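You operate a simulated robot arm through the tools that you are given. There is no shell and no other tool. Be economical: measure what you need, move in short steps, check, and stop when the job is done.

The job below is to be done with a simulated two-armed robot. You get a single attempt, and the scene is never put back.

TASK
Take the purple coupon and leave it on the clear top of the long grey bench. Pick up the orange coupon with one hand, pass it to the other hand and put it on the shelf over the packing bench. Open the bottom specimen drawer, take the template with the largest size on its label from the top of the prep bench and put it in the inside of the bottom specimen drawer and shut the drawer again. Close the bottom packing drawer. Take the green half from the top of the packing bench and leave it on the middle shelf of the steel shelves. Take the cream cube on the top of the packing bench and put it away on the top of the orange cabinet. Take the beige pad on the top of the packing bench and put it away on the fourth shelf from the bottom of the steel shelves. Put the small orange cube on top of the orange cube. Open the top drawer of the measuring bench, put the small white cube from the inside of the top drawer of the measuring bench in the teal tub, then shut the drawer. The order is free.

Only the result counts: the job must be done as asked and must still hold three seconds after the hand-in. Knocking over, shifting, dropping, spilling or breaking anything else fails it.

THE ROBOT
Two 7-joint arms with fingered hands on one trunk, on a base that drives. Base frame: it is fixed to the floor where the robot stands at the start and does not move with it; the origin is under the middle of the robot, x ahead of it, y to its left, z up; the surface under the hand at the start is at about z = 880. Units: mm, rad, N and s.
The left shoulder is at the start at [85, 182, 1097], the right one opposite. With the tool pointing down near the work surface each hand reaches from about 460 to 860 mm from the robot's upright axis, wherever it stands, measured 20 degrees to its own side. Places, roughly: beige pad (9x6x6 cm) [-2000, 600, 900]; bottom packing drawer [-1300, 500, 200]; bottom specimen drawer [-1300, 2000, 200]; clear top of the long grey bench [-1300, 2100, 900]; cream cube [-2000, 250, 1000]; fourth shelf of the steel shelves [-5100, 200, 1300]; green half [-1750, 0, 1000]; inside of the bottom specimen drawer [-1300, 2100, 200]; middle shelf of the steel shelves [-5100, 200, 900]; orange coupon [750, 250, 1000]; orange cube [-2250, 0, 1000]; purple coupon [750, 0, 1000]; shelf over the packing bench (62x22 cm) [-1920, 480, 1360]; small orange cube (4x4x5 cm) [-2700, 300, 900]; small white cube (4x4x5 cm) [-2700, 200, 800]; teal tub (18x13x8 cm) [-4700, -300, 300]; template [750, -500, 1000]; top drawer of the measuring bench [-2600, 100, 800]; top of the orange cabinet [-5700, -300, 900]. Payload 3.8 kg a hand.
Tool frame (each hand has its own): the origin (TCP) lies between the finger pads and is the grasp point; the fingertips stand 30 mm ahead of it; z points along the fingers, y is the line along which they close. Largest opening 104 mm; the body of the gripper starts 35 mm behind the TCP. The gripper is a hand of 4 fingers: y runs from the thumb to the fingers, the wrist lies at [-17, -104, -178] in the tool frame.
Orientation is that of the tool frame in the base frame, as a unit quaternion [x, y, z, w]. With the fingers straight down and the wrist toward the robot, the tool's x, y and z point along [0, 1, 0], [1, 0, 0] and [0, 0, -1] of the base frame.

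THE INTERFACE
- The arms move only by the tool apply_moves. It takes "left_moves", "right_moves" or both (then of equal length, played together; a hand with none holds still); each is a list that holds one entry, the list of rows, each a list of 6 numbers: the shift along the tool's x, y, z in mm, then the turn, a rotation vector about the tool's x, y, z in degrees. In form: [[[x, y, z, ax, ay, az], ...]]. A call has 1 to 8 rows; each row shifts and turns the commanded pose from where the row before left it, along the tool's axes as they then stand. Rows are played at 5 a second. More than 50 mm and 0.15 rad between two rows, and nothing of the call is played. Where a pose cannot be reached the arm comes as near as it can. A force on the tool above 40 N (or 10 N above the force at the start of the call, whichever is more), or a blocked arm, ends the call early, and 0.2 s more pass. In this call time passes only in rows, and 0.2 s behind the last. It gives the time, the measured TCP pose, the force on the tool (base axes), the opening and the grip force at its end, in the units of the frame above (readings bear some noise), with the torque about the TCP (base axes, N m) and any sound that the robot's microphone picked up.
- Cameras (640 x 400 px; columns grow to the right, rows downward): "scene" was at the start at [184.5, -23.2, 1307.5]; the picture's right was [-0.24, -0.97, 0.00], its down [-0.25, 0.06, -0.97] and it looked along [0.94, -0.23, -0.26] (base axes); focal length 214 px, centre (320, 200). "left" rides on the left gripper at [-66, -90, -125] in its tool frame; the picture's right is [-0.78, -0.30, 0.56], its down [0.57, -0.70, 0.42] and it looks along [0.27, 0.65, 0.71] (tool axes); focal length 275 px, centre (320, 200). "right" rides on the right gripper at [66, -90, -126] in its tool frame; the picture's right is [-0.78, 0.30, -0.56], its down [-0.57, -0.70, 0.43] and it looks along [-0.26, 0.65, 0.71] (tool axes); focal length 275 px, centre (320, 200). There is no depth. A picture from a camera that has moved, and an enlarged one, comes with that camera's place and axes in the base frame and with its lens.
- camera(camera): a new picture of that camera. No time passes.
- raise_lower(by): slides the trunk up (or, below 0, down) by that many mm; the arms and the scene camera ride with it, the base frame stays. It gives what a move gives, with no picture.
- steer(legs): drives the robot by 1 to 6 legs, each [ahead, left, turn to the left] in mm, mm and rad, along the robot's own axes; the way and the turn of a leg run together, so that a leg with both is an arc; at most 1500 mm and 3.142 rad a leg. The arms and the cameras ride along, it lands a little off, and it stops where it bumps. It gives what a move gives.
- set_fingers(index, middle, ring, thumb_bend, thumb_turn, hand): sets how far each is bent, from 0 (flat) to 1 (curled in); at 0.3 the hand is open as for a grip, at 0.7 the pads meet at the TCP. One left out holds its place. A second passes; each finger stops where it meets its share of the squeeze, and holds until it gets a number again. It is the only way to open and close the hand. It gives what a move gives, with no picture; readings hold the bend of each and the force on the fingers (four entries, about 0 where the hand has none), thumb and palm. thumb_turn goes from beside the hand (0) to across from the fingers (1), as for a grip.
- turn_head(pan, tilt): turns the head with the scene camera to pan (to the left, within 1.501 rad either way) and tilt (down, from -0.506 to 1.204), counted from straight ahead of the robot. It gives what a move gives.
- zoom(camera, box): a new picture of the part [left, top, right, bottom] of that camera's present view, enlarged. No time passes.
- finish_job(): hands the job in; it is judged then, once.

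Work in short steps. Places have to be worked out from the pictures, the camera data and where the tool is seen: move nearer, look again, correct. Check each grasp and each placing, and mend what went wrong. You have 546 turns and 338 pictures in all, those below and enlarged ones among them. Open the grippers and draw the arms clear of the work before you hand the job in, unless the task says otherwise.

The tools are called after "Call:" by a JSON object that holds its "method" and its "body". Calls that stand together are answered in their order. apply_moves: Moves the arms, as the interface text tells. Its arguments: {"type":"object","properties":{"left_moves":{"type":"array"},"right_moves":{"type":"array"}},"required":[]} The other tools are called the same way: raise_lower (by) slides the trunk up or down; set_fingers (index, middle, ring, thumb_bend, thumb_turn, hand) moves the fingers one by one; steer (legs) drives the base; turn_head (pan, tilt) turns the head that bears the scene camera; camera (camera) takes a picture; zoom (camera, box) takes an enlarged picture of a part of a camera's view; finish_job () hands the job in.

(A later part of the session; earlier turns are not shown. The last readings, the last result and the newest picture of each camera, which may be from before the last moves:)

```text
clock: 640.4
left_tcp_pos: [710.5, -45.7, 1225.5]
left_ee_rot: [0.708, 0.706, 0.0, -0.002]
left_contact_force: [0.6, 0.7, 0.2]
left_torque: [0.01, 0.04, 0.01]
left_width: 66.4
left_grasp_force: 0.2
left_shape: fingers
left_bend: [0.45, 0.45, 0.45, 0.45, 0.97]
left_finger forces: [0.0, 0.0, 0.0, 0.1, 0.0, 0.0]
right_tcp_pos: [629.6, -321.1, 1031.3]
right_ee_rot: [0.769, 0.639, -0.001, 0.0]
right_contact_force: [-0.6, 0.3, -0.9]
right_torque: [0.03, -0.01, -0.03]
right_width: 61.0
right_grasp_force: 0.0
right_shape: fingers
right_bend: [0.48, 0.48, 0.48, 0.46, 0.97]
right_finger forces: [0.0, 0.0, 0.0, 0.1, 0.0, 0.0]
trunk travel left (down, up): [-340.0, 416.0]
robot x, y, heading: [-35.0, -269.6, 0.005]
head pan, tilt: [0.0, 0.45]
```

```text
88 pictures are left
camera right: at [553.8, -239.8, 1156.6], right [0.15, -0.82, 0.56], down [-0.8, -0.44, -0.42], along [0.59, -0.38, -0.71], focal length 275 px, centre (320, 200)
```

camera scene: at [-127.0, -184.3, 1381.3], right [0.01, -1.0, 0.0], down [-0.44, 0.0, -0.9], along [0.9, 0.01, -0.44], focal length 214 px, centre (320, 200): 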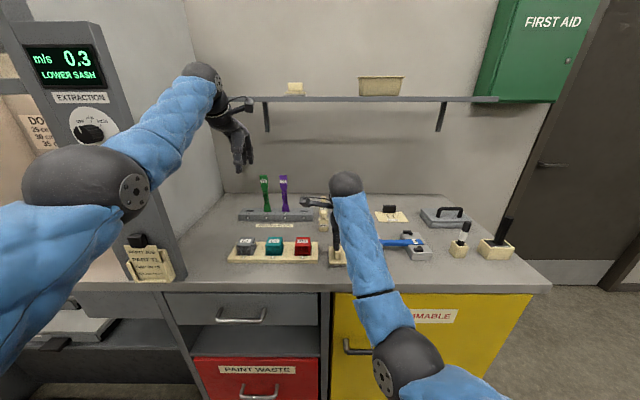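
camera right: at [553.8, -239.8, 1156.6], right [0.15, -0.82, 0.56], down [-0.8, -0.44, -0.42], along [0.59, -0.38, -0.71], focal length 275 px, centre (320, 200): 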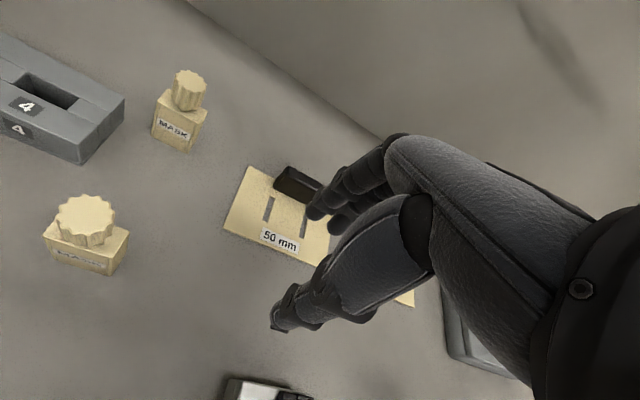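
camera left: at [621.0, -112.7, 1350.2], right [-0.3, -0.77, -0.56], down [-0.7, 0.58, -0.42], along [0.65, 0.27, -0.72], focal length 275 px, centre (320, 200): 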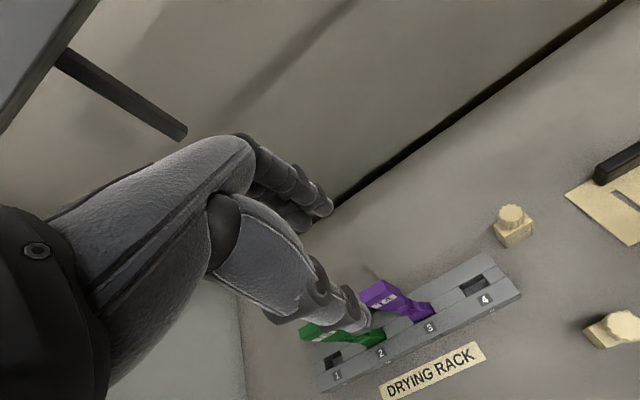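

Purple's top is at about (714, -33). I open the left hand, center and lower over it.

Call:
{"method": "set_fingers", "body": {"hand": "left", "index": 0.32, "middle": 0.32, "ring": 0.32, "thumb_bend": 0.32}}

Call:
{"method": "apply_moves", "body": {"left_moves": [[[14, 5, 30, 0, 0, 0], [0, 0, 45, 0, 0, 0], [0, 0, 45, 0, 0, 0], [0, 0, 42, 0, 0, 0]]]}}

Call:
{"method": "camera", "body": {"camera": "left"}}

```text
clock: 641.4
left_tcp_pos: [709.9, -45.9, 1225.8]
left_ee_rot: [0.708, 0.706, 0.0, -0.002]
left_contact_force: [-0.1, -0.7, -1.0]
left_torque: [0.02, 0.0, 0.03]
left_width: 99.1
left_grasp_force: 0.0
left_shape: fingers
left_bend: [0.32, 0.32, 0.32, 0.32, 0.97]
left_finger forces: [0.1, 0.1, 0.1, 0.0, 0.0, 0.1]
right_tcp_pos: [628.0, -321.9, 1032.5]
right_ee_rot: [0.769, 0.64, -0.002, 0.0]
right_contact_force: [0.5, -0.5, 0.5]
right_torque: [0.01, 0.02, -0.02]
right_width: 61.2
right_grasp_force: 0.0
right_shape: fingers
right_bend: [0.48, 0.48, 0.48, 0.46, 0.97]
right_finger forces: [0.0, 0.0, 0.0, 0.0, 0.1, 0.0]
trunk travel left (down, up): [-340.0, 416.0]
robot x, y, heading: [-32.2, -267.8, 0.002]
head pan, tilt: [0.0, 0.45]
```

```text
clock: 642.4
left_tcp_pos: [714.3, -31.2, 1061.7]
left_ee_rot: [0.708, 0.706, 0.0, -0.002]
left_contact_force: [-0.7, 0.7, 1.0]
left_torque: [0.05, -0.01, 0.02]
left_width: 99.6
left_grasp_force: 0.1
left_shape: fingers
left_bend: [0.32, 0.32, 0.32, 0.32, 0.97]
left_finger forces: [0.0, 0.0, 0.0, 0.0, 0.1, 0.0]
right_tcp_pos: [628.8, -320.3, 1033.4]
right_ee_rot: [0.769, 0.639, -0.001, 0.0]
right_contact_force: [0.7, 0.4, -1.1]
right_torque: [-0.06, -0.05, 0.0]
right_width: 61.3
right_grasp_force: 0.2
right_shape: fingers
right_bend: [0.48, 0.48, 0.48, 0.46, 0.97]
right_finger forces: [0.1, 0.0, 0.0, 0.2, 0.1, 0.1]
trunk travel left (down, up): [-340.0, 416.0]
robot x, y, heading: [-30.6, -271.2, 0.004]
head pan, tilt: [0.0, 0.45]
```

```text
87 pictures are left
camera left: at [623.1, -98.3, 1187.7], right [-0.3, -0.77, -0.56], down [-0.7, 0.58, -0.42], along [0.65, 0.27, -0.71], focal length 275 px, centre (320, 200)
```

left: 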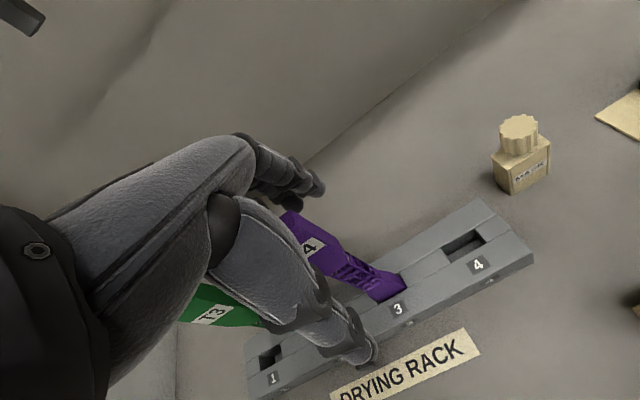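

Close on purple, tighten and lift straight out.

Call:
{"method": "set_fingers", "body": {"hand": "left", "index": 0.84, "middle": 0.84, "ring": 0.75, "thumb_bend": 0.75}}

Call:
{"method": "apply_moves", "body": {"left_moves": [[[0, 0, -20, 0, 0, 0], [0, 0, -30, 0, 0, 0], [0, 0, -40, 0, 0, 0], [0, 0, -40, 0, 0, 0], [0, 0, -40, 0, 0, 0]]]}}

Call:
{"method": "camera", "body": {"camera": "scene"}}

```text
clock: 643.4
left_tcp_pos: [713.3, -31.3, 1062.1]
left_ee_rot: [0.709, 0.705, -0.001, -0.002]
left_contact_force: [0.2, -0.6, -1.8]
left_torque: [-0.08, 0.07, -0.15]
left_width: 8.3
left_grasp_force: 13.1
left_shape: fingers
left_bend: [0.73, 0.72, 0.75, 0.67, 0.97]
left_finger forces: [6.5, 6.7, 0.0, 0.0, 13.3, 0.1]
right_tcp_pos: [628.8, -320.6, 1032.0]
right_ee_rot: [0.769, 0.639, -0.001, 0.0]
right_contact_force: [-0.2, -0.2, -0.1]
right_torque: [0.01, 0.02, 0.01]
right_width: 61.3
right_grasp_force: 0.0
right_shape: fingers
right_bend: [0.48, 0.48, 0.48, 0.46, 0.97]
right_finger forces: [0.0, 0.0, 0.1, 0.0, 0.1, 0.0]
trunk travel left (down, up): [-340.0, 416.0]
robot x, y, heading: [-34.9, -269.7, 0.005]
head pan, tilt: [0.0, 0.45]
```

```text
clock: 644.5
left_tcp_pos: [706.7, -32.7, 1232.3]
left_ee_rot: [0.709, 0.706, 0.0, -0.001]
left_contact_force: [0.3, 0.0, -0.1]
left_torque: [-0.02, -0.03, 0.01]
left_width: 8.5
left_grasp_force: 13.6
left_shape: fingers
left_bend: [0.73, 0.73, 0.75, 0.67, 0.95]
left_finger forces: [8.5, 5.1, 0.0, 0.0, 13.9, 0.1]
left hand out of reach, approached as far as the arm can: row 5
right_tcp_pos: [628.7, -321.2, 1032.1]
right_ee_rot: [0.769, 0.639, 0.0, 0.0]
right_contact_force: [0.1, -0.3, -0.4]
right_torque: [-0.01, 0.02, 0.02]
right_width: 61.4
right_grasp_force: 0.0
right_shape: fingers
right_bend: [0.48, 0.48, 0.48, 0.46, 0.97]
right_finger forces: [0.1, 0.0, 0.0, 0.1, 0.1, 0.1]
trunk travel left (down, up): [-340.0, 416.0]
robot x, y, heading: [-34.1, -271.4, 0.002]
head pan, tilt: [0.0, 0.45]
```

```text
86 pictures are left
camera scene: at [116.3, -269.3, 1381.3], right [0.01, -1.0, 0.0], down [-0.44, 0.0, -0.9], along [0.9, 0.01, -0.44], focal length 214 px, centre (320, 200)
```

scene: 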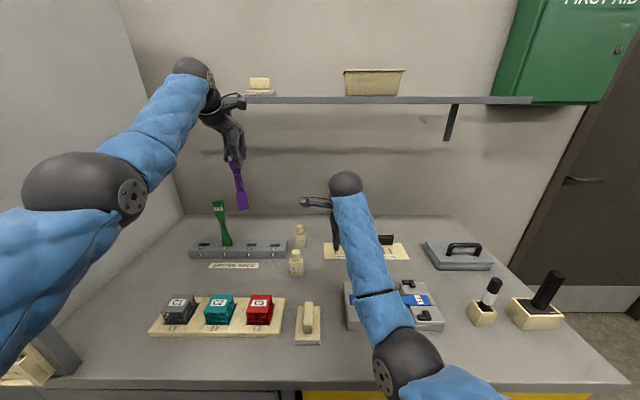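

Purple is out of the rack. Now the 50 mm template: handle at about (755, -334). I drive 50 mm closer, align the right hand and lower toward it.

Call:
{"method": "steer", "body": {"legs": [[50, 0, 0]]}}

Call:
{"method": "set_fingers", "body": {"hand": "right", "index": 0.36, "middle": 0.36, "ring": 0.36, "thumb_bend": 0.36}}

Call:
{"method": "apply_moves", "body": {"right_moves": [[[0, 20, 0, 0, 0, -5.2], [-8, 25, 0, 0, 0, -5.2], [-4, 25, 20, 0, 0, 0]]]}}

Call:
{"method": "camera", "body": {"camera": "right"}}

```text
clock: 645.5
left_tcp_pos: [757.6, -32.5, 1229.0]
left_ee_rot: [0.708, 0.706, -0.001, -0.003]
left_contact_force: [0.9, -1.0, -1.0]
left_torque: [-0.03, 0.1, 0.01]
left_width: 8.6
left_grasp_force: 14.1
left_shape: fingers
left_bend: [0.73, 0.73, 0.75, 0.67, 0.95]
left_finger forces: [8.5, 5.2, 0.1, 0.0, 13.9, 0.1]
right_tcp_pos: [680.4, -320.7, 1031.6]
right_ee_rot: [0.769, 0.64, -0.002, 0.0]
right_contact_force: [0.3, -0.9, -0.4]
right_torque: [0.0, 0.04, 0.0]
right_width: 61.1
right_grasp_force: 0.1
right_shape: fingers
right_bend: [0.48, 0.48, 0.48, 0.46, 0.97]
right_finger forces: [0.1, 0.0, 0.0, 0.1, 0.0, 0.0]
trunk travel left (down, up): [-340.0, 416.0]
robot x, y, heading: [15.6, -269.9, 0.003]
head pan, tilt: [0.0, 0.45]
```

```text
clock: 646.5
left_tcp_pos: [755.5, -31.2, 1231.1]
left_ee_rot: [0.708, 0.706, -0.001, -0.003]
left_contact_force: [0.0, -0.1, 0.1]
left_torque: [0.01, 0.02, -0.01]
left_width: 8.6
left_grasp_force: 14.2
left_shape: fingers
left_bend: [0.73, 0.73, 0.75, 0.67, 0.95]
left_finger forces: [8.5, 5.2, 0.1, 0.1, 13.9, 0.0]
right_tcp_pos: [678.7, -320.7, 1033.4]
right_ee_rot: [0.769, 0.639, -0.001, -0.001]
right_contact_force: [0.3, 0.7, -0.2]
right_torque: [0.02, -0.03, 0.02]
right_width: 89.4
right_grasp_force: 0.2
right_shape: fingers
right_bend: [0.36, 0.36, 0.36, 0.36, 0.97]
right_finger forces: [0.1, 0.1, 0.0, 0.0, 0.1, 0.1]
trunk travel left (down, up): [-340.0, 416.0]
robot x, y, heading: [17.6, -268.2, 0.009]
head pan, tilt: [0.0, 0.45]
```

```text
clock: 647.3
left_tcp_pos: [756.4, -33.3, 1230.3]
left_ee_rot: [0.709, 0.706, 0.0, -0.003]
left_contact_force: [-0.5, -0.4, 0.4]
left_torque: [0.0, 0.0, 0.04]
left_width: 8.7
left_grasp_force: 13.5
left_shape: fingers
left_bend: [0.73, 0.73, 0.75, 0.67, 0.95]
left_finger forces: [8.5, 5.2, 0.0, 0.0, 13.9, 0.0]
right_tcp_pos: [746.5, -338.4, 1011.8]
right_ee_rot: [0.707, 0.708, -0.001, 0.0]
right_contact_force: [-0.2, -0.3, -0.5]
right_torque: [-0.01, 0.01, 0.0]
right_width: 89.1
right_grasp_force: 0.0
right_shape: fingers
right_bend: [0.36, 0.36, 0.36, 0.36, 0.97]
right_finger forces: [0.1, 0.0, 0.0, 0.0, 0.0, 0.0]
trunk travel left (down, up): [-340.0, 416.0]
robot x, y, heading: [14.5, -270.7, 0.004]
head pan, tilt: [0.0, 0.45]
```

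```text
85 pictures are left
camera right: at [657.5, -273.1, 1137.8], right [0.3, -0.78, 0.56], down [-0.7, -0.57, -0.42], along [0.65, -0.27, -0.71], focal length 275 px, centre (320, 200)
```

right: 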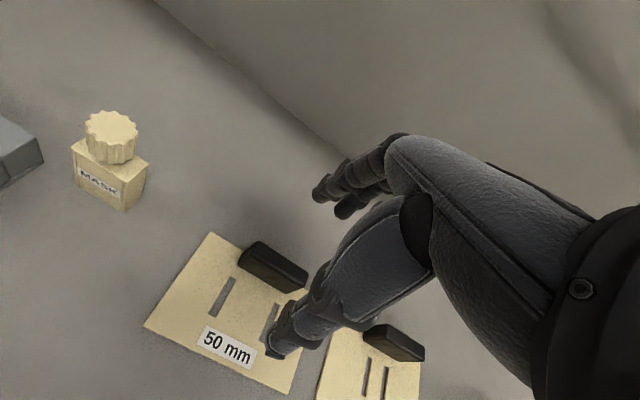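

Handle centre ≈ (762, -339). I move 15 mm forward and lower to z ≈ 918.

Call:
{"method": "apply_moves", "body": {"right_moves": [[[0, 15, 30, 0, 0, 0], [0, 0, 35, 0, 0, 0], [0, 0, 28, 0, 0, 0]]]}}

Call:
{"method": "camera", "body": {"camera": "right"}}

```text
clock: 648.1
left_tcp_pos: [756.3, -32.2, 1231.6]
left_ee_rot: [0.709, 0.705, 0.0, -0.002]
left_contact_force: [0.6, -0.6, -0.6]
left_torque: [0.0, 0.04, -0.01]
left_width: 8.2
left_grasp_force: 13.4
left_shape: fingers
left_bend: [0.73, 0.73, 0.75, 0.67, 0.95]
left_finger forces: [8.5, 5.2, 0.1, 0.0, 13.9, 0.0]
right_tcp_pos: [762.4, -340.3, 920.2]
right_ee_rot: [0.707, 0.707, -0.001, 0.0]
right_contact_force: [-0.4, 0.2, -0.3]
right_torque: [-0.01, 0.0, 0.02]
right_width: 89.6
right_grasp_force: 0.0
right_shape: fingers
right_bend: [0.36, 0.36, 0.36, 0.36, 0.97]
right_finger forces: [0.0, 0.0, 0.1, 0.0, 0.0, 0.0]
trunk travel left (down, up): [-340.0, 416.0]
robot x, y, heading: [17.7, -267.5, 0.003]
head pan, tilt: [0.0, 0.45]
```

```text
84 pictures are left
camera right: at [672.7, -274.1, 1044.9], right [0.3, -0.78, 0.56], down [-0.7, -0.57, -0.42], along [0.65, -0.27, -0.71], focal length 275 px, centre (320, 200)
```

right: 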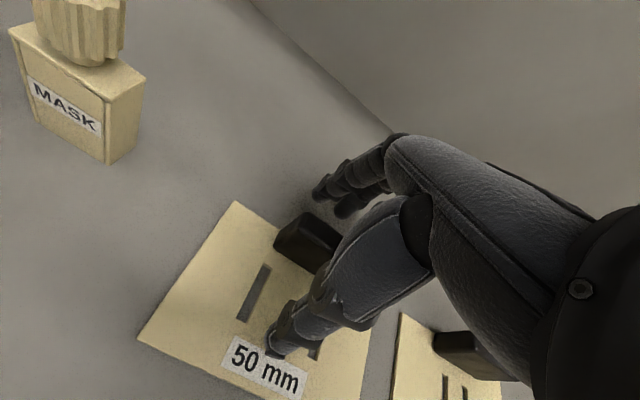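

Call:
{"method": "set_fingers", "body": {"hand": "right", "index": 0.82, "middle": 0.82, "ring": 0.8, "thumb_bend": 0.78}}

Call:
{"method": "apply_moves", "body": {"right_moves": [[[0, 0, -15, 0, 0, 0], [0, 0, -30, 0, 0, 0], [0, 0, -40, 0, 0, 0], [0, 0, -40, 0, 0, 0]]]}}

Call:
{"method": "camera", "body": {"camera": "right"}}

```text
clock: 649.1
left_tcp_pos: [754.8, -33.9, 1232.3]
left_ee_rot: [0.708, 0.706, 0.0, -0.003]
left_contact_force: [0.3, -0.6, 0.8]
left_torque: [-0.01, 0.03, 0.01]
left_width: 8.7
left_grasp_force: 13.9
left_shape: fingers
left_bend: [0.73, 0.73, 0.75, 0.67, 0.95]
left_finger forces: [8.5, 5.1, 0.1, 0.1, 13.9, 0.0]
right_tcp_pos: [761.7, -339.4, 921.0]
right_ee_rot: [0.708, 0.706, -0.001, 0.0]
right_contact_force: [-0.3, 0.1, 0.3]
right_torque: [0.05, 0.14, 0.03]
right_width: 14.0
right_grasp_force: 22.9
right_shape: fingers
right_bend: [0.72, 0.75, 0.8, 0.66, 0.91]
right_finger forces: [11.1, 9.8, 2.0, 0.0, 22.5, 0.0]
trunk travel left (down, up): [-340.0, 416.0]
robot x, y, heading: [17.0, -267.1, 0.007]
head pan, tilt: [0.0, 0.45]
```

```text
clock: 650.1
left_tcp_pos: [755.0, -32.4, 1231.2]
left_ee_rot: [0.708, 0.706, 0.0, -0.002]
left_contact_force: [-0.4, -0.9, -1.0]
left_torque: [0.0, -0.02, 0.01]
left_width: 8.7
left_grasp_force: 14.2
left_shape: fingers
left_bend: [0.73, 0.73, 0.75, 0.67, 0.95]
left_finger forces: [8.5, 5.2, 0.1, 0.1, 13.9, 0.0]
right_tcp_pos: [758.7, -339.6, 1044.9]
right_ee_rot: [0.708, 0.707, -0.002, 0.0]
right_contact_force: [-0.6, 0.0, -0.3]
right_torque: [-0.01, -0.04, -0.04]
right_width: 13.9
right_grasp_force: 22.9
right_shape: fingers
right_bend: [0.72, 0.76, 0.8, 0.66, 0.91]
right_finger forces: [11.6, 10.5, 0.8, 0.0, 22.9, 0.1]
trunk travel left (down, up): [-340.0, 416.0]
robot x, y, heading: [14.7, -272.2, -0.001]
head pan, tilt: [0.0, 0.45]
```

```text
83 pictures are left
camera right: at [671.1, -272.7, 1169.5], right [0.3, -0.78, 0.56], down [-0.7, -0.57, -0.42], along [0.65, -0.27, -0.71], focal length 275 px, centre (320, 200)
```

right: 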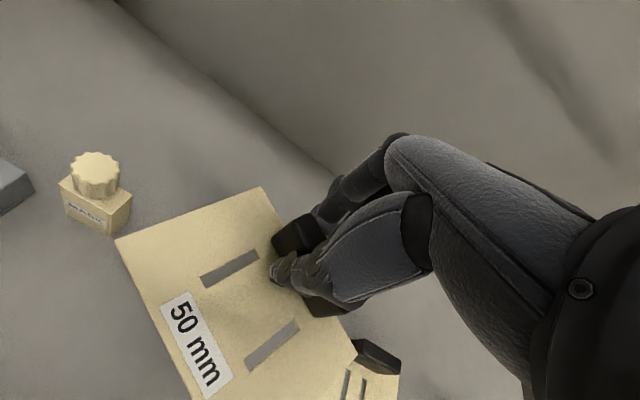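

Template lifted by its handle, purple in the left hand. I back off and drive to the long grey bench.

Call:
{"method": "steer", "body": {"legs": [[-715, 0, 0], [0, 0, 1.571], [1330, 0, 0], [0, 450, 0]]}}

Call:
{"method": "turn_head", "body": {"pan": 0.1, "tilt": 0.5}}

Call:
{"method": "camera", "body": {"camera": "scene"}}

```text
clock: 666.6
left_tcp_pos: [-1445.1, 1802.7, 1230.5]
left_ee_rot: [-0.009, 1.0, -0.002, -0.002]
left_contact_force: [-0.4, -0.5, -1.2]
left_torque: [-0.03, 0.01, 0.02]
left_width: 8.2
left_grasp_force: 12.7
left_shape: fingers
left_bend: [0.73, 0.73, 0.75, 0.67, 0.95]
left_finger forces: [7.6, 4.9, 0.1, 0.1, 12.7, 0.1]
right_tcp_pos: [-1140.4, 1814.5, 1044.9]
right_ee_rot: [-0.01, 1.0, -0.001, 0.0]
right_contact_force: [-0.2, 0.8, 0.4]
right_torque: [0.01, 0.01, -0.02]
right_width: 13.6
right_grasp_force: 20.9
right_shape: fingers
right_bend: [0.72, 0.76, 0.8, 0.66, 0.91]
right_finger forces: [11.1, 8.8, 0.5, 0.0, 20.5, 0.0]
trunk travel left (down, up): [-340.0, 416.0]
robot x, y, heading: [-1195.4, 1068.9, 1.6]
head pan, tilt: [0.0, 0.45]
```

```text
clock: 667.2
left_tcp_pos: [-1445.7, 1802.8, 1230.9]
left_ee_rot: [-0.009, 1.0, -0.002, -0.002]
left_contact_force: [-0.4, 0.9, -0.4]
left_torque: [-0.01, 0.02, 0.02]
left_width: 8.2
left_grasp_force: 12.9
left_shape: fingers
left_bend: [0.73, 0.73, 0.75, 0.67, 0.95]
left_finger forces: [7.6, 4.9, 0.0, 0.0, 12.8, 0.0]
right_tcp_pos: [-1138.3, 1816.2, 1044.2]
right_ee_rot: [-0.01, 1.0, 0.0, 0.0]
right_contact_force: [-0.5, 0.3, -0.2]
right_torque: [0.04, -0.01, 0.0]
right_width: 13.4
right_grasp_force: 20.4
right_shape: fingers
right_bend: [0.72, 0.76, 0.8, 0.66, 0.91]
right_finger forces: [11.1, 8.9, 0.5, 0.0, 20.5, 0.1]
trunk travel left (down, up): [-340.0, 416.0]
robot x, y, heading: [-1196.1, 1066.6, 1.6]
head pan, tilt: [0.099, 0.499]
```

```text
82 pictures are left
camera scene: at [-1206.2, 1216.0, 1376.8], right [0.99, 0.12, 0.0], down [0.06, -0.48, -0.88], along [-0.11, 0.87, -0.48], focal length 214 px, centre (320, 200)
```

scene: 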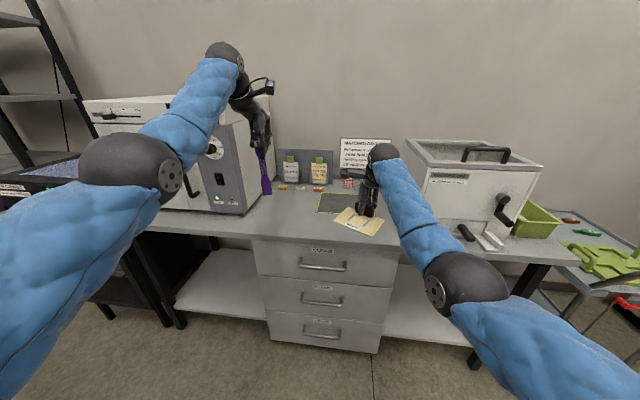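

Call:
{"method": "zoom", "body": {"camera": "scene", "box": [230, 180, 430, 360]}}

```text
2.22 times, centred on (330, 270) of scene
camera zoom: at [-1206.2, 1216.0, 1376.8], right [0.99, 0.12, 0.0], down [0.06, -0.48, -0.88], along [-0.11, 0.87, -0.48], focal length 477 px, centre (298, 44)
```

zoom: 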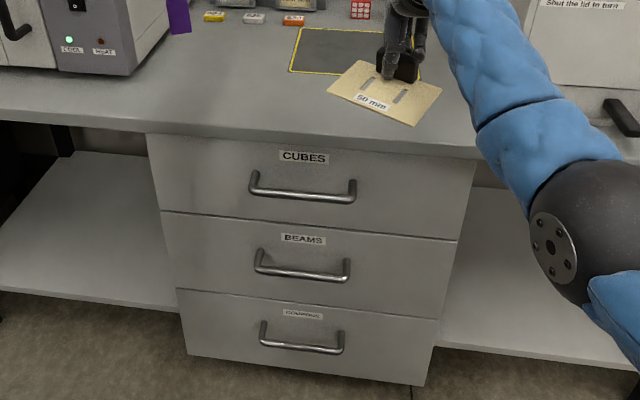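

The bench's free strip lies left of the yellow-bordered mat (x ≈ -1400, y 1850–2150). I pitch the left tool forward so the purple coupon lies horizontal, pointing over the bench.

Call:
{"method": "apply_moves", "body": {"left_moves": [[[0, 0, 0, -8.4, 0, 0], [0, 0, 0, -8.4, 0, 0], [0, 0, 0, -8.4, 0, 0], [0, 0, 0, -8.4, 0, 0], [0, 0, 0, -8.4, 0, 0], [0, 0, 0, -8.4, 0, 0], [0, 0, 0, -8.4, 0, 0], [0, 0, 0, -8.4, 0, 0]]]}}

Call:
{"method": "apply_moves", "body": {"left_moves": [[[0, 0, 0, -8, 0, 0], [0, 0, 0, -8, 0, 0], [-15, -30, 0, -6, 0, 0], [-15, -40, 0, 0, 0, 0], [-15, -40, 0, 0, 0, 0], [0, -40, 0, 0, 0, 0], [0, -40, 0, 0, 0, 0], [0, -40, 0, 0, 0, 0]]]}}

Call:
{"method": "camera", "body": {"camera": "scene"}}

Call:
{"method": "camera", "body": {"camera": "left"}}

```text
clock: 669.0
left_tcp_pos: [-1445.5, 1803.3, 1231.3]
left_ee_rot: [-0.007, 0.833, 0.553, -0.006]
left_contact_force: [-0.1, -0.6, -0.8]
left_torque: [-0.01, -0.01, 0.0]
left_width: 8.2
left_grasp_force: 12.2
left_shape: fingers
left_bend: [0.73, 0.73, 0.75, 0.67, 0.95]
left_finger forces: [7.1, 4.7, 0.1, 0.1, 12.5, 0.0]
right_tcp_pos: [-1139.2, 1814.2, 1044.0]
right_ee_rot: [-0.009, 1.0, -0.001, 0.001]
right_contact_force: [-0.6, 1.0, -0.5]
right_torque: [0.03, 0.01, 0.01]
right_width: 13.5
right_grasp_force: 20.4
right_shape: fingers
right_bend: [0.72, 0.76, 0.8, 0.66, 0.91]
right_finger forces: [11.1, 9.1, 0.5, 0.0, 20.6, 0.0]
trunk travel left (down, up): [-340.0, 416.0]
robot x, y, heading: [-1191.9, 1067.6, 1.596]
head pan, tilt: [0.099, 0.499]
```

```text
clock: 670.8
left_tcp_pos: [-1403.6, 1795.9, 999.8]
left_ee_rot: [-0.005, 0.713, 0.701, -0.007]
left_contact_force: [0.4, 0.0, 0.3]
left_torque: [-0.02, 0.01, 0.0]
left_width: 3.2
left_grasp_force: 11.1
left_shape: fingers
left_bend: [0.73, 0.74, 0.75, 0.69, 0.94]
left_finger forces: [5.3, 6.3, 0.0, 0.1, 10.3, 0.0]
right_tcp_pos: [-1140.0, 1813.5, 1044.2]
right_ee_rot: [-0.01, 1.0, -0.002, 0.001]
right_contact_force: [-0.8, 0.6, -1.5]
right_torque: [0.06, -0.05, 0.01]
right_width: 13.8
right_grasp_force: 20.5
right_shape: fingers
right_bend: [0.72, 0.76, 0.8, 0.66, 0.91]
right_finger forces: [11.0, 9.0, 0.7, 0.0, 20.6, 0.0]
trunk travel left (down, up): [-340.0, 416.0]
robot x, y, heading: [-1193.0, 1069.3, 1.595]
head pan, tilt: [0.099, 0.499]
```

```text
80 pictures are left
camera scene: at [-1206.7, 1216.2, 1376.8], right [0.99, 0.13, 0.0], down [0.06, -0.48, -0.88], along [-0.11, 0.87, -0.48], focal length 214 px, centre (320, 200)
```

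scene: 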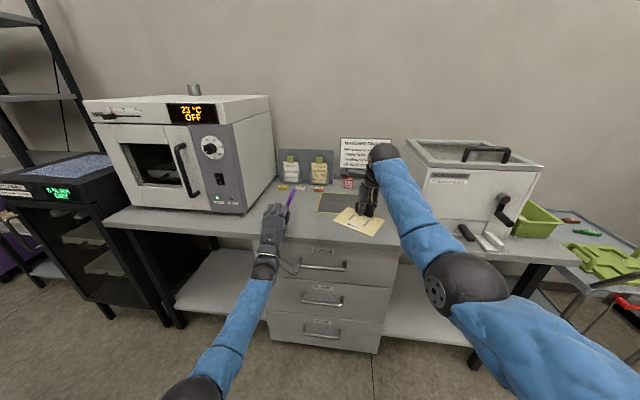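

```text
79 pictures are left
camera left: at [-1334.5, 1669.5, 911.3], right [0.76, 0.57, -0.31], down [-0.58, 0.4, -0.71], along [-0.28, 0.72, 0.64], focal length 275 px, centre (320, 200)
```

left: 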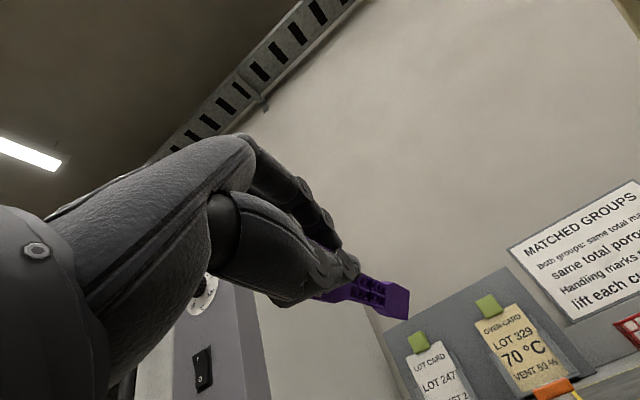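

Call:
{"method": "zoom", "body": {"camera": "scene", "box": [230, 160, 360, 270]}}

Call:
{"method": "zoom", "body": {"camera": "left", "box": [240, 200, 460, 360]}}

```text
3.64 times, centred on (295, 215) of scene
camera zoom: at [-1206.7, 1216.2, 1376.8], right [0.99, 0.13, 0.0], down [0.06, -0.48, -0.88], along [-0.11, 0.87, -0.48], focal length 780 px, centre (411, 146)
```

zoom: 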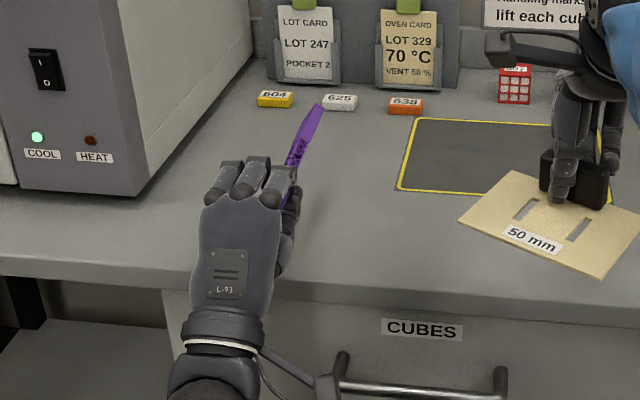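

```text
2.50 times, centred on (350, 280) of left
camera zoom: at [-1334.5, 1669.5, 911.3], right [0.76, 0.57, -0.31], down [-0.58, 0.4, -0.71], along [-0.28, 0.72, 0.64], focal length 688 px, centre (245, 0)
```

zoom: 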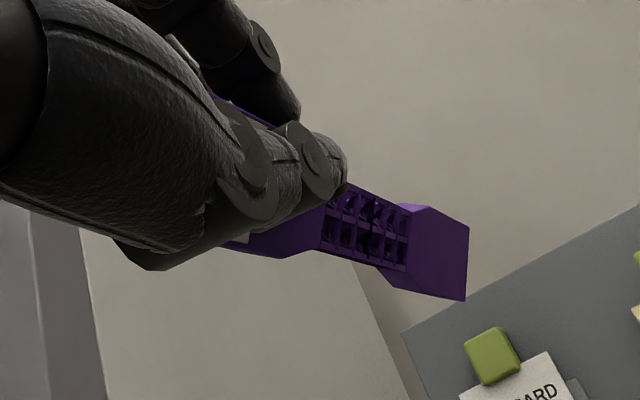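

The coupon points horizontally forward (tip ≈ (-1403, 1964, 1008)). I lower toward the bench.

Call:
{"method": "apply_moves", "body": {"left_moves": [[[0, -40, 0, 0, 0, 0], [0, -40, 0, 0, 0, 0]]]}}

Call:
{"method": "camera", "body": {"camera": "left"}}

Call:
{"method": "zoom", "body": {"camera": "scene", "box": [230, 180, 360, 290]}}

```text
clock: 671.4
left_tcp_pos: [-1402.3, 1794.9, 920.4]
left_ee_rot: [-0.005, 0.713, 0.701, -0.008]
left_contact_force: [-0.3, 0.0, -0.9]
left_torque: [-0.02, 0.02, -0.02]
left_width: 3.4
left_grasp_force: 11.3
left_shape: fingers
left_bend: [0.73, 0.74, 0.75, 0.69, 0.94]
left_finger forces: [5.3, 6.4, 0.0, 0.0, 10.3, 0.0]
right_tcp_pos: [-1139.2, 1813.9, 1042.3]
right_ee_rot: [-0.01, 1.0, -0.001, 0.001]
right_contact_force: [-0.5, 0.0, 0.2]
right_torque: [0.03, 0.01, -0.02]
right_width: 13.6
right_grasp_force: 20.3
right_shape: fingers
right_bend: [0.72, 0.76, 0.8, 0.66, 0.91]
right_finger forces: [11.0, 9.0, 0.4, 0.0, 20.6, 0.0]
trunk travel left (down, up): [-340.0, 416.0]
robot x, y, heading: [-1197.7, 1070.3, 1.591]
head pan, tilt: [0.099, 0.499]
```

```text
76 pictures are left
camera left: at [-1334.7, 1669.7, 832.2], right [0.76, 0.57, -0.31], down [-0.58, 0.4, -0.71], along [-0.28, 0.72, 0.64], focal length 275 px, centre (320, 200)
```

left: 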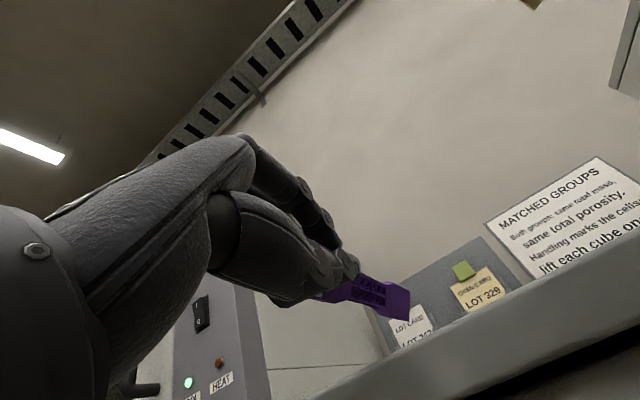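

```text
3.64 times, centred on (295, 235) of scene
camera zoom: at [-1206.2, 1216.5, 1376.7], right [0.99, 0.13, 0.0], down [0.06, -0.48, -0.88], along [-0.11, 0.87, -0.48], focal length 780 px, centre (411, 73)
```

zoom: 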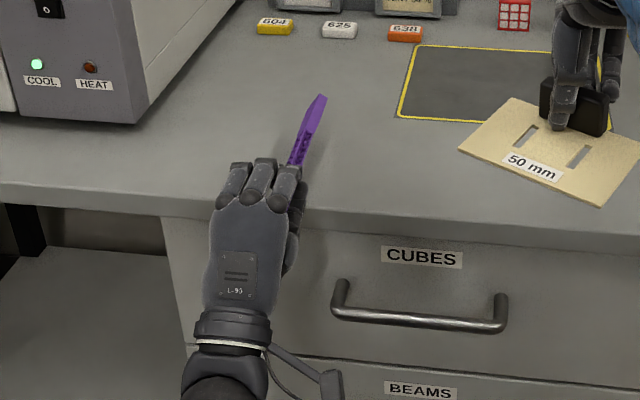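

Bench top ≈ 849 (front edge y ≈ 1850). I lower 40 mm, then in small steps to contact.

Call:
{"method": "apply_moves", "body": {"left_moves": [[[0, -25, 0, 0, 0, 0], [0, -15, 0, 0, 0, 0], [0, -6, 0, 0, 0, 0], [0, -5, 0, 0, 0, 0]]]}}

Call:
{"method": "camera", "body": {"camera": "left"}}

```text
clock: 672.4
left_tcp_pos: [-1404.2, 1774.1, 886.9]
left_ee_rot: [-0.005, 0.713, 0.701, -0.008]
left_contact_force: [1.1, -0.3, 0.3]
left_torque: [-0.04, 0.0, -0.02]
left_width: 3.4
left_grasp_force: 10.7
left_shape: fingers
left_bend: [0.73, 0.74, 0.75, 0.69, 0.94]
left_finger forces: [5.3, 6.5, 0.0, 0.0, 10.3, 0.0]
left hand out of reach, approached as far as the arm can: row 1, 2, 3
right_tcp_pos: [-1139.0, 1815.5, 1043.5]
right_ee_rot: [-0.009, 1.0, -0.001, 0.001]
right_contact_force: [-1.1, 0.4, -0.5]
right_torque: [0.0, 0.01, -0.03]
right_width: 13.6
right_grasp_force: 19.9
right_shape: fingers
right_bend: [0.72, 0.76, 0.8, 0.66, 0.91]
right_finger forces: [10.9, 9.1, 0.5, 0.0, 20.6, 0.0]
trunk travel left (down, up): [-340.0, 416.0]
robot x, y, heading: [-1192.4, 1065.1, 1.603]
head pan, tilt: [0.099, 0.499]
```

```text
74 pictures are left
camera left: at [-1336.6, 1647.2, 798.7], right [0.76, 0.57, -0.31], down [-0.58, 0.4, -0.71], along [-0.28, 0.72, 0.64], focal length 275 px, centre (320, 200)
```

left: 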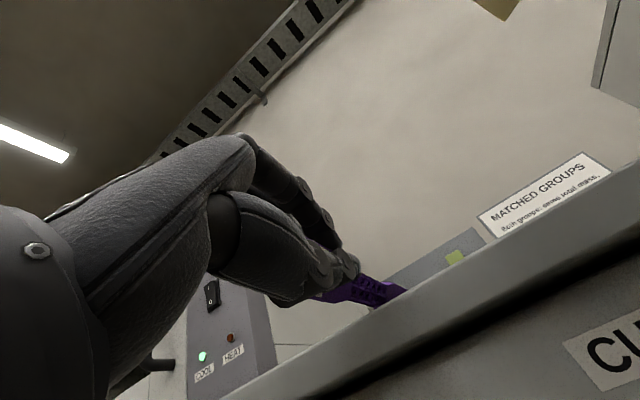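

I drive 25 mm closer and lower the trunk in place of the arm.

Call:
{"method": "steer", "body": {"legs": [[28, 0, 0]]}}

Call:
{"method": "raise_lower", "body": {"by": -15}}

Call:
{"method": "camera", "body": {"camera": "left"}}

```text
clock: 673.2
left_tcp_pos: [-1405.3, 1802.4, 885.6]
left_ee_rot: [-0.005, 0.715, 0.7, -0.008]
left_contact_force: [-1.0, 0.3, -0.9]
left_torque: [-0.02, -0.01, 0.0]
left_width: 3.5
left_grasp_force: 11.6
left_shape: fingers
left_bend: [0.73, 0.74, 0.75, 0.69, 0.94]
left_finger forces: [5.5, 6.6, 0.1, 0.0, 10.4, 0.0]
right_tcp_pos: [-1139.7, 1843.3, 1041.9]
right_ee_rot: [-0.01, 1.0, -0.001, 0.001]
right_contact_force: [0.4, -0.5, -1.2]
right_torque: [-0.03, 0.01, -0.02]
right_width: 13.5
right_grasp_force: 19.9
right_shape: fingers
right_bend: [0.72, 0.76, 0.8, 0.66, 0.91]
right_finger forces: [11.1, 9.1, 0.4, 0.1, 20.6, 0.0]
trunk travel left (down, up): [-340.0, 416.0]
robot x, y, heading: [-1194.1, 1095.8, 1.601]
head pan, tilt: [0.099, 0.499]
```

```text
clock: 673.9
left_tcp_pos: [-1405.0, 1800.2, 875.6]
left_ee_rot: [-0.005, 0.711, 0.703, -0.008]
left_contact_force: [-0.2, -2.3, 8.1]
left_torque: [0.39, 0.05, -0.01]
left_width: 3.0
left_grasp_force: 17.3
left_shape: fingers
left_bend: [0.73, 0.73, 0.75, 0.7, 0.94]
left_finger forces: [14.0, 12.0, 0.0, 0.1, 9.1, 0.1]
right_tcp_pos: [-1140.4, 1839.9, 1029.8]
right_ee_rot: [-0.01, 1.0, -0.001, 0.0]
right_contact_force: [0.0, 0.1, -0.3]
right_torque: [0.04, 0.0, -0.01]
right_width: 13.7
right_grasp_force: 20.4
right_shape: fingers
right_bend: [0.72, 0.76, 0.8, 0.66, 0.91]
right_finger forces: [11.0, 9.0, 0.5, 0.0, 20.6, 0.0]
trunk travel left (down, up): [-325.0, 431.0]
robot x, y, heading: [-1190.2, 1094.7, 1.602]
head pan, tilt: [0.099, 0.499]
```

```text
73 pictures are left
camera left: at [-1337.3, 1674.8, 785.9], right [0.76, 0.57, -0.31], down [-0.58, 0.4, -0.7], along [-0.27, 0.72, 0.64], focal length 275 px, centre (320, 200)
```

left: 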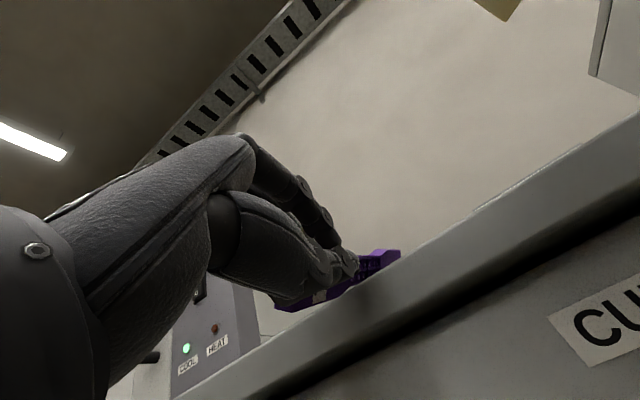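

Contact with the bench. I open the hand in two stages.

Call:
{"method": "set_fingers", "body": {"hand": "left", "index": 0.55, "middle": 0.55, "ring": 0.55, "thumb_bend": 0.55}}

Call:
{"method": "set_fingers", "body": {"hand": "left", "index": 0.4, "middle": 0.4, "ring": 0.4, "thumb_bend": 0.3}}

Call:
{"method": "camera", "body": {"camera": "left"}}

Call:
{"method": "zoom", "body": {"camera": "scene", "box": [230, 180, 360, 290]}}

```text
clock: 674.9
left_tcp_pos: [-1405.5, 1803.1, 871.7]
left_ee_rot: [-0.004, 0.713, 0.701, -0.007]
left_contact_force: [-0.3, 0.7, -0.2]
left_torque: [-0.02, -0.02, -0.01]
left_width: 40.4
left_grasp_force: 0.0
left_shape: fingers
left_bend: [0.55, 0.55, 0.55, 0.55, 0.97]
left_finger forces: [0.1, 0.0, 0.1, 0.0, 0.1, 0.1]
right_tcp_pos: [-1140.4, 1842.7, 1028.9]
right_ee_rot: [-0.01, 1.0, -0.001, 0.001]
right_contact_force: [-0.2, 0.0, -1.2]
right_torque: [0.02, 0.03, 0.03]
right_width: 13.7
right_grasp_force: 20.7
right_shape: fingers
right_bend: [0.72, 0.76, 0.8, 0.66, 0.91]
right_finger forces: [11.0, 9.1, 0.6, 0.1, 20.6, 0.0]
trunk travel left (down, up): [-325.0, 431.0]
robot x, y, heading: [-1192.1, 1096.0, 1.598]
head pan, tilt: [0.099, 0.499]
```

```text
clock: 675.9
left_tcp_pos: [-1404.7, 1801.3, 871.7]
left_ee_rot: [-0.005, 0.714, 0.7, -0.008]
left_contact_force: [-0.6, -0.2, 0.0]
left_torque: [0.03, -0.01, -0.01]
left_width: 91.5
left_grasp_force: 0.0
left_shape: fingers
left_bend: [0.4, 0.4, 0.4, 0.3, 0.97]
left_finger forces: [0.1, 0.1, 0.1, 0.0, 0.0, 0.0]
right_tcp_pos: [-1138.7, 1842.3, 1029.1]
right_ee_rot: [-0.01, 1.0, 0.0, 0.001]
right_contact_force: [0.3, 0.7, -0.4]
right_torque: [0.03, 0.0, -0.03]
right_width: 13.4
right_grasp_force: 21.0
right_shape: fingers
right_bend: [0.72, 0.76, 0.8, 0.66, 0.91]
right_finger forces: [11.0, 9.0, 0.4, 0.0, 20.5, 0.1]
trunk travel left (down, up): [-325.0, 431.0]
robot x, y, heading: [-1192.5, 1093.3, 1.596]
head pan, tilt: [0.099, 0.499]
```

```text
72 pictures are left
camera left: at [-1337.3, 1675.0, 783.8], right [0.76, 0.57, -0.31], down [-0.58, 0.4, -0.71], along [-0.28, 0.72, 0.64], focal length 275 px, centre (320, 200)
```

left: 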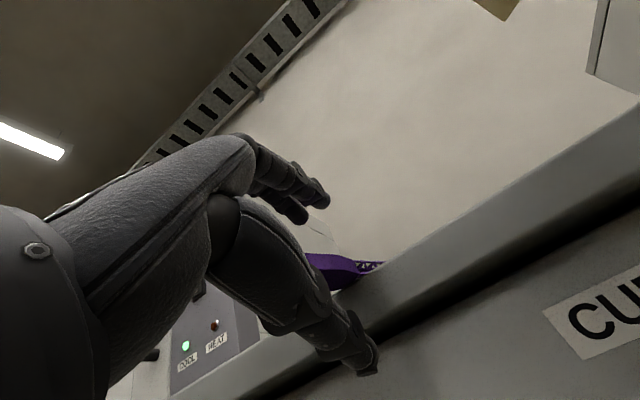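

```text
3.64 times, centred on (295, 235) of scene
camera zoom: at [-1207.3, 1248.8, 1361.6], right [0.99, 0.13, 0.0], down [0.06, -0.48, -0.88], along [-0.11, 0.87, -0.48], focal length 780 px, centre (411, 73)
```

zoom: 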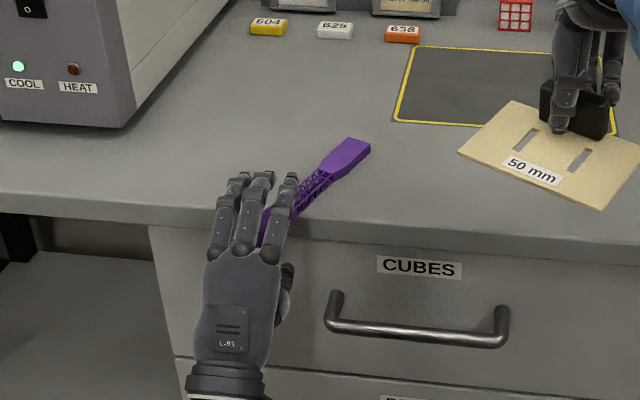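

Purple lies on the bench with its near end over the edge. I withdraw straight back, close the fingertips and push it fully on.

Call:
{"method": "apply_moves", "body": {"left_moves": [[[0, 0, -30, 0, 0, 0], [0, 0, -40, 0, 0, 0], [0, 0, -20, 0, 0, 0]]]}}

Call:
{"method": "set_fingers", "body": {"hand": "left", "index": 0.7, "middle": 0.7, "ring": 0.7, "thumb_bend": 0.7}}

Call:
{"method": "zoom", "body": {"camera": "scene", "box": [230, 180, 360, 290]}}

Call:
{"method": "camera", "body": {"camera": "left"}}

```text
clock: 676.7
left_tcp_pos: [-1403.5, 1712.2, 873.9]
left_ee_rot: [-0.004, 0.714, 0.7, -0.007]
left_contact_force: [0.3, -0.2, -0.3]
left_torque: [-0.01, -0.01, 0.02]
left_width: 91.9
left_grasp_force: 0.0
left_shape: fingers
left_bend: [0.4, 0.4, 0.4, 0.3, 0.97]
left_finger forces: [0.1, 0.0, 0.0, 0.1, 0.0, 0.0]
right_tcp_pos: [-1139.1, 1841.7, 1029.6]
right_ee_rot: [-0.011, 1.0, 0.0, 0.001]
right_contact_force: [0.5, -0.5, -0.3]
right_torque: [0.04, -0.04, -0.03]
right_width: 13.4
right_grasp_force: 20.2
right_shape: fingers
right_bend: [0.72, 0.76, 0.8, 0.66, 0.91]
right_finger forces: [11.0, 9.1, 0.5, 0.1, 20.6, 0.0]
trunk travel left (down, up): [-325.0, 431.0]
robot x, y, heading: [-1195.3, 1092.0, 1.602]
head pan, tilt: [0.099, 0.499]
```

```text
clock: 677.7
left_tcp_pos: [-1403.9, 1712.8, 873.6]
left_ee_rot: [-0.005, 0.713, 0.701, -0.008]
left_contact_force: [0.2, -0.2, 0.1]
left_torque: [-0.03, 0.0, 0.0]
left_width: 3.2
left_grasp_force: 0.1
left_shape: fingers
left_bend: [0.7, 0.7, 0.7, 0.7, 0.97]
left_finger forces: [0.1, 0.0, 0.0, 0.0, 0.0, 0.0]
right_tcp_pos: [-1141.2, 1842.4, 1027.9]
right_ee_rot: [-0.009, 1.0, 0.0, 0.001]
right_contact_force: [0.3, -0.6, -0.3]
right_torque: [0.0, -0.01, 0.0]
right_width: 13.3
right_grasp_force: 20.7
right_shape: fingers
right_bend: [0.72, 0.76, 0.8, 0.66, 0.91]
right_finger forces: [11.0, 9.2, 0.5, 0.0, 20.6, 0.0]
trunk travel left (down, up): [-325.0, 431.0]
robot x, y, heading: [-1194.7, 1096.2, 1.601]
head pan, tilt: [0.099, 0.499]
```

```text
3.64 times, centred on (295, 235) of scene
camera zoom: at [-1207.3, 1248.8, 1361.6], right [0.99, 0.13, 0.0], down [0.06, -0.48, -0.88], along [-0.11, 0.87, -0.48], focal length 780 px, centre (411, 73)
```

zoom: 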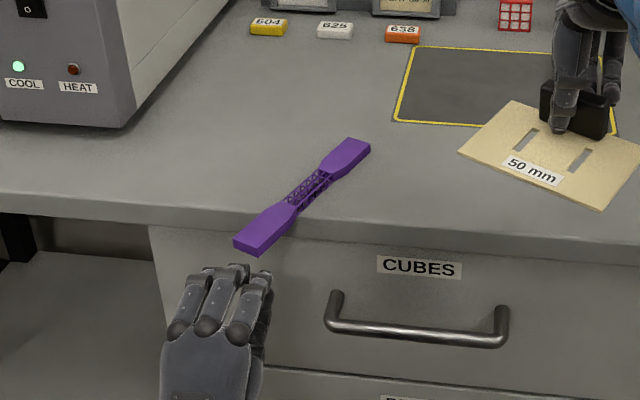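

```text
69 pictures are left
camera left: at [-1336.2, 1585.5, 785.1], right [0.76, 0.57, -0.31], down [-0.58, 0.4, -0.71], along [-0.28, 0.72, 0.64], focal length 275 px, centre (320, 200)
```

left: 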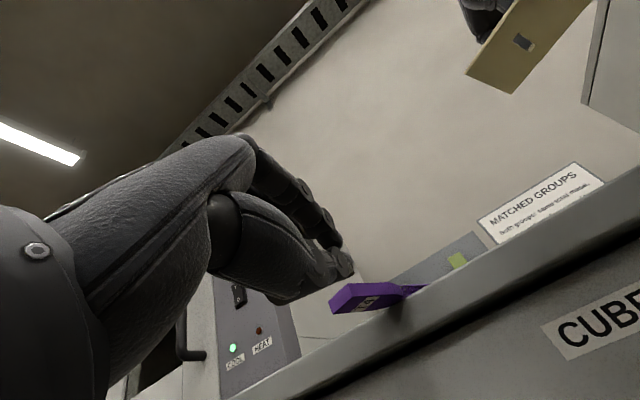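

Near end is at about (-1433, 1801), the edge at y ≈ 1845. I align the closed fingertips behind it and push along its axis.

Call:
{"method": "apply_moves", "body": {"left_moves": [[[20, -9, 0, 0, 0, 0], [18, -9, 10, 0, 0, 0], [0, 0, 25, 0, 0, 0]]]}}

Call:
{"method": "camera", "body": {"camera": "left"}}

```text
clock: 678.5
left_tcp_pos: [-1442.0, 1745.3, 854.0]
left_ee_rot: [-0.006, 0.714, 0.7, -0.009]
left_contact_force: [0.6, -0.8, 0.3]
left_torque: [0.01, -0.02, 0.01]
left_width: 3.4
left_grasp_force: 0.1
left_shape: fingers
left_bend: [0.7, 0.7, 0.7, 0.7, 0.97]
left_finger forces: [0.0, 0.1, 0.1, 0.0, 0.0, 0.0]
right_tcp_pos: [-1140.9, 1842.9, 1029.5]
right_ee_rot: [-0.009, 1.0, -0.001, 0.001]
right_contact_force: [0.2, -0.5, -0.4]
right_torque: [-0.02, 0.0, 0.02]
right_width: 13.6
right_grasp_force: 20.4
right_shape: fingers
right_bend: [0.72, 0.76, 0.8, 0.66, 0.91]
right_finger forces: [10.9, 9.0, 0.5, 0.0, 20.7, 0.0]
trunk travel left (down, up): [-325.0, 431.0]
robot x, y, heading: [-1195.0, 1094.0, 1.595]
head pan, tilt: [0.099, 0.499]
```

```text
68 pictures are left
camera left: at [-1374.4, 1619.1, 766.1], right [0.76, 0.57, -0.31], down [-0.58, 0.4, -0.71], along [-0.28, 0.72, 0.64], focal length 275 px, centre (320, 200)
```

left: 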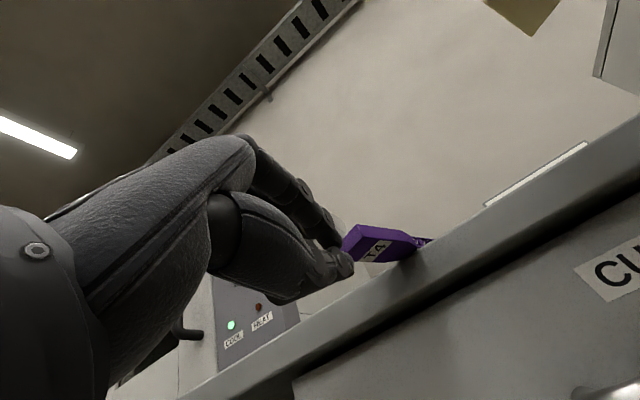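

Fingertips are right behind the coupon's end. I push 60 mm along its axis.

Call:
{"method": "apply_moves", "body": {"left_moves": [[[-4, 0, 15, 0, 0, 0], [-5, 0, 15, 0, 0, 0], [-5, 0, 15, 0, 0, 0], [-4, 1, 12, 0, 0, 0], [-3, 1, 10, 0, 0, 0]]]}}

Call:
{"method": "zoom", "body": {"camera": "scene", "box": [230, 180, 360, 290]}}

```text
clock: 679.7
left_tcp_pos: [-1423.0, 1799.7, 867.6]
left_ee_rot: [-0.004, 0.714, 0.7, -0.007]
left_contact_force: [0.4, 0.9, -0.1]
left_torque: [0.03, 0.01, 0.0]
left_width: 3.2
left_grasp_force: 0.0
left_shape: fingers
left_bend: [0.7, 0.7, 0.7, 0.7, 0.97]
left_finger forces: [0.0, 0.1, 0.0, 0.1, 0.0, 0.0]
left hand out of reach, approached as far as the arm can: row 4, 5
right_tcp_pos: [-1140.1, 1842.2, 1029.5]
right_ee_rot: [-0.01, 1.0, -0.001, 0.001]
right_contact_force: [-0.2, -0.3, -0.1]
right_torque: [0.02, 0.02, -0.01]
right_width: 13.9
right_grasp_force: 20.9
right_shape: fingers
right_bend: [0.72, 0.76, 0.8, 0.66, 0.91]
right_finger forces: [11.1, 9.1, 0.4, 0.0, 20.6, 0.1]
trunk travel left (down, up): [-325.0, 431.0]
robot x, y, heading: [-1195.2, 1096.1, 1.594]
head pan, tilt: [0.099, 0.499]
```

```text
3.64 times, centred on (295, 235) of scene
camera zoom: at [-1207.2, 1249.0, 1361.6], right [0.99, 0.13, 0.0], down [0.06, -0.48, -0.88], along [-0.11, 0.87, -0.48], focal length 780 px, centre (411, 73)
```

zoom: 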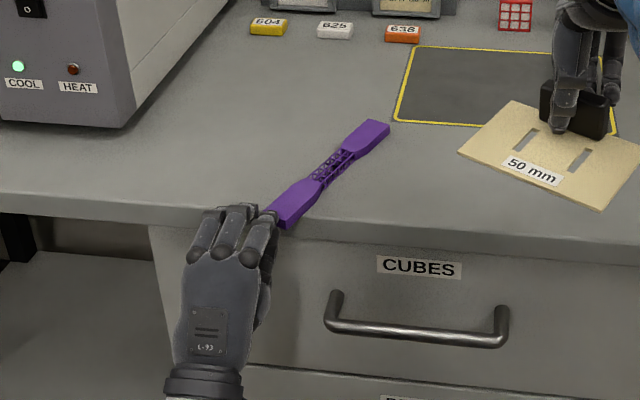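

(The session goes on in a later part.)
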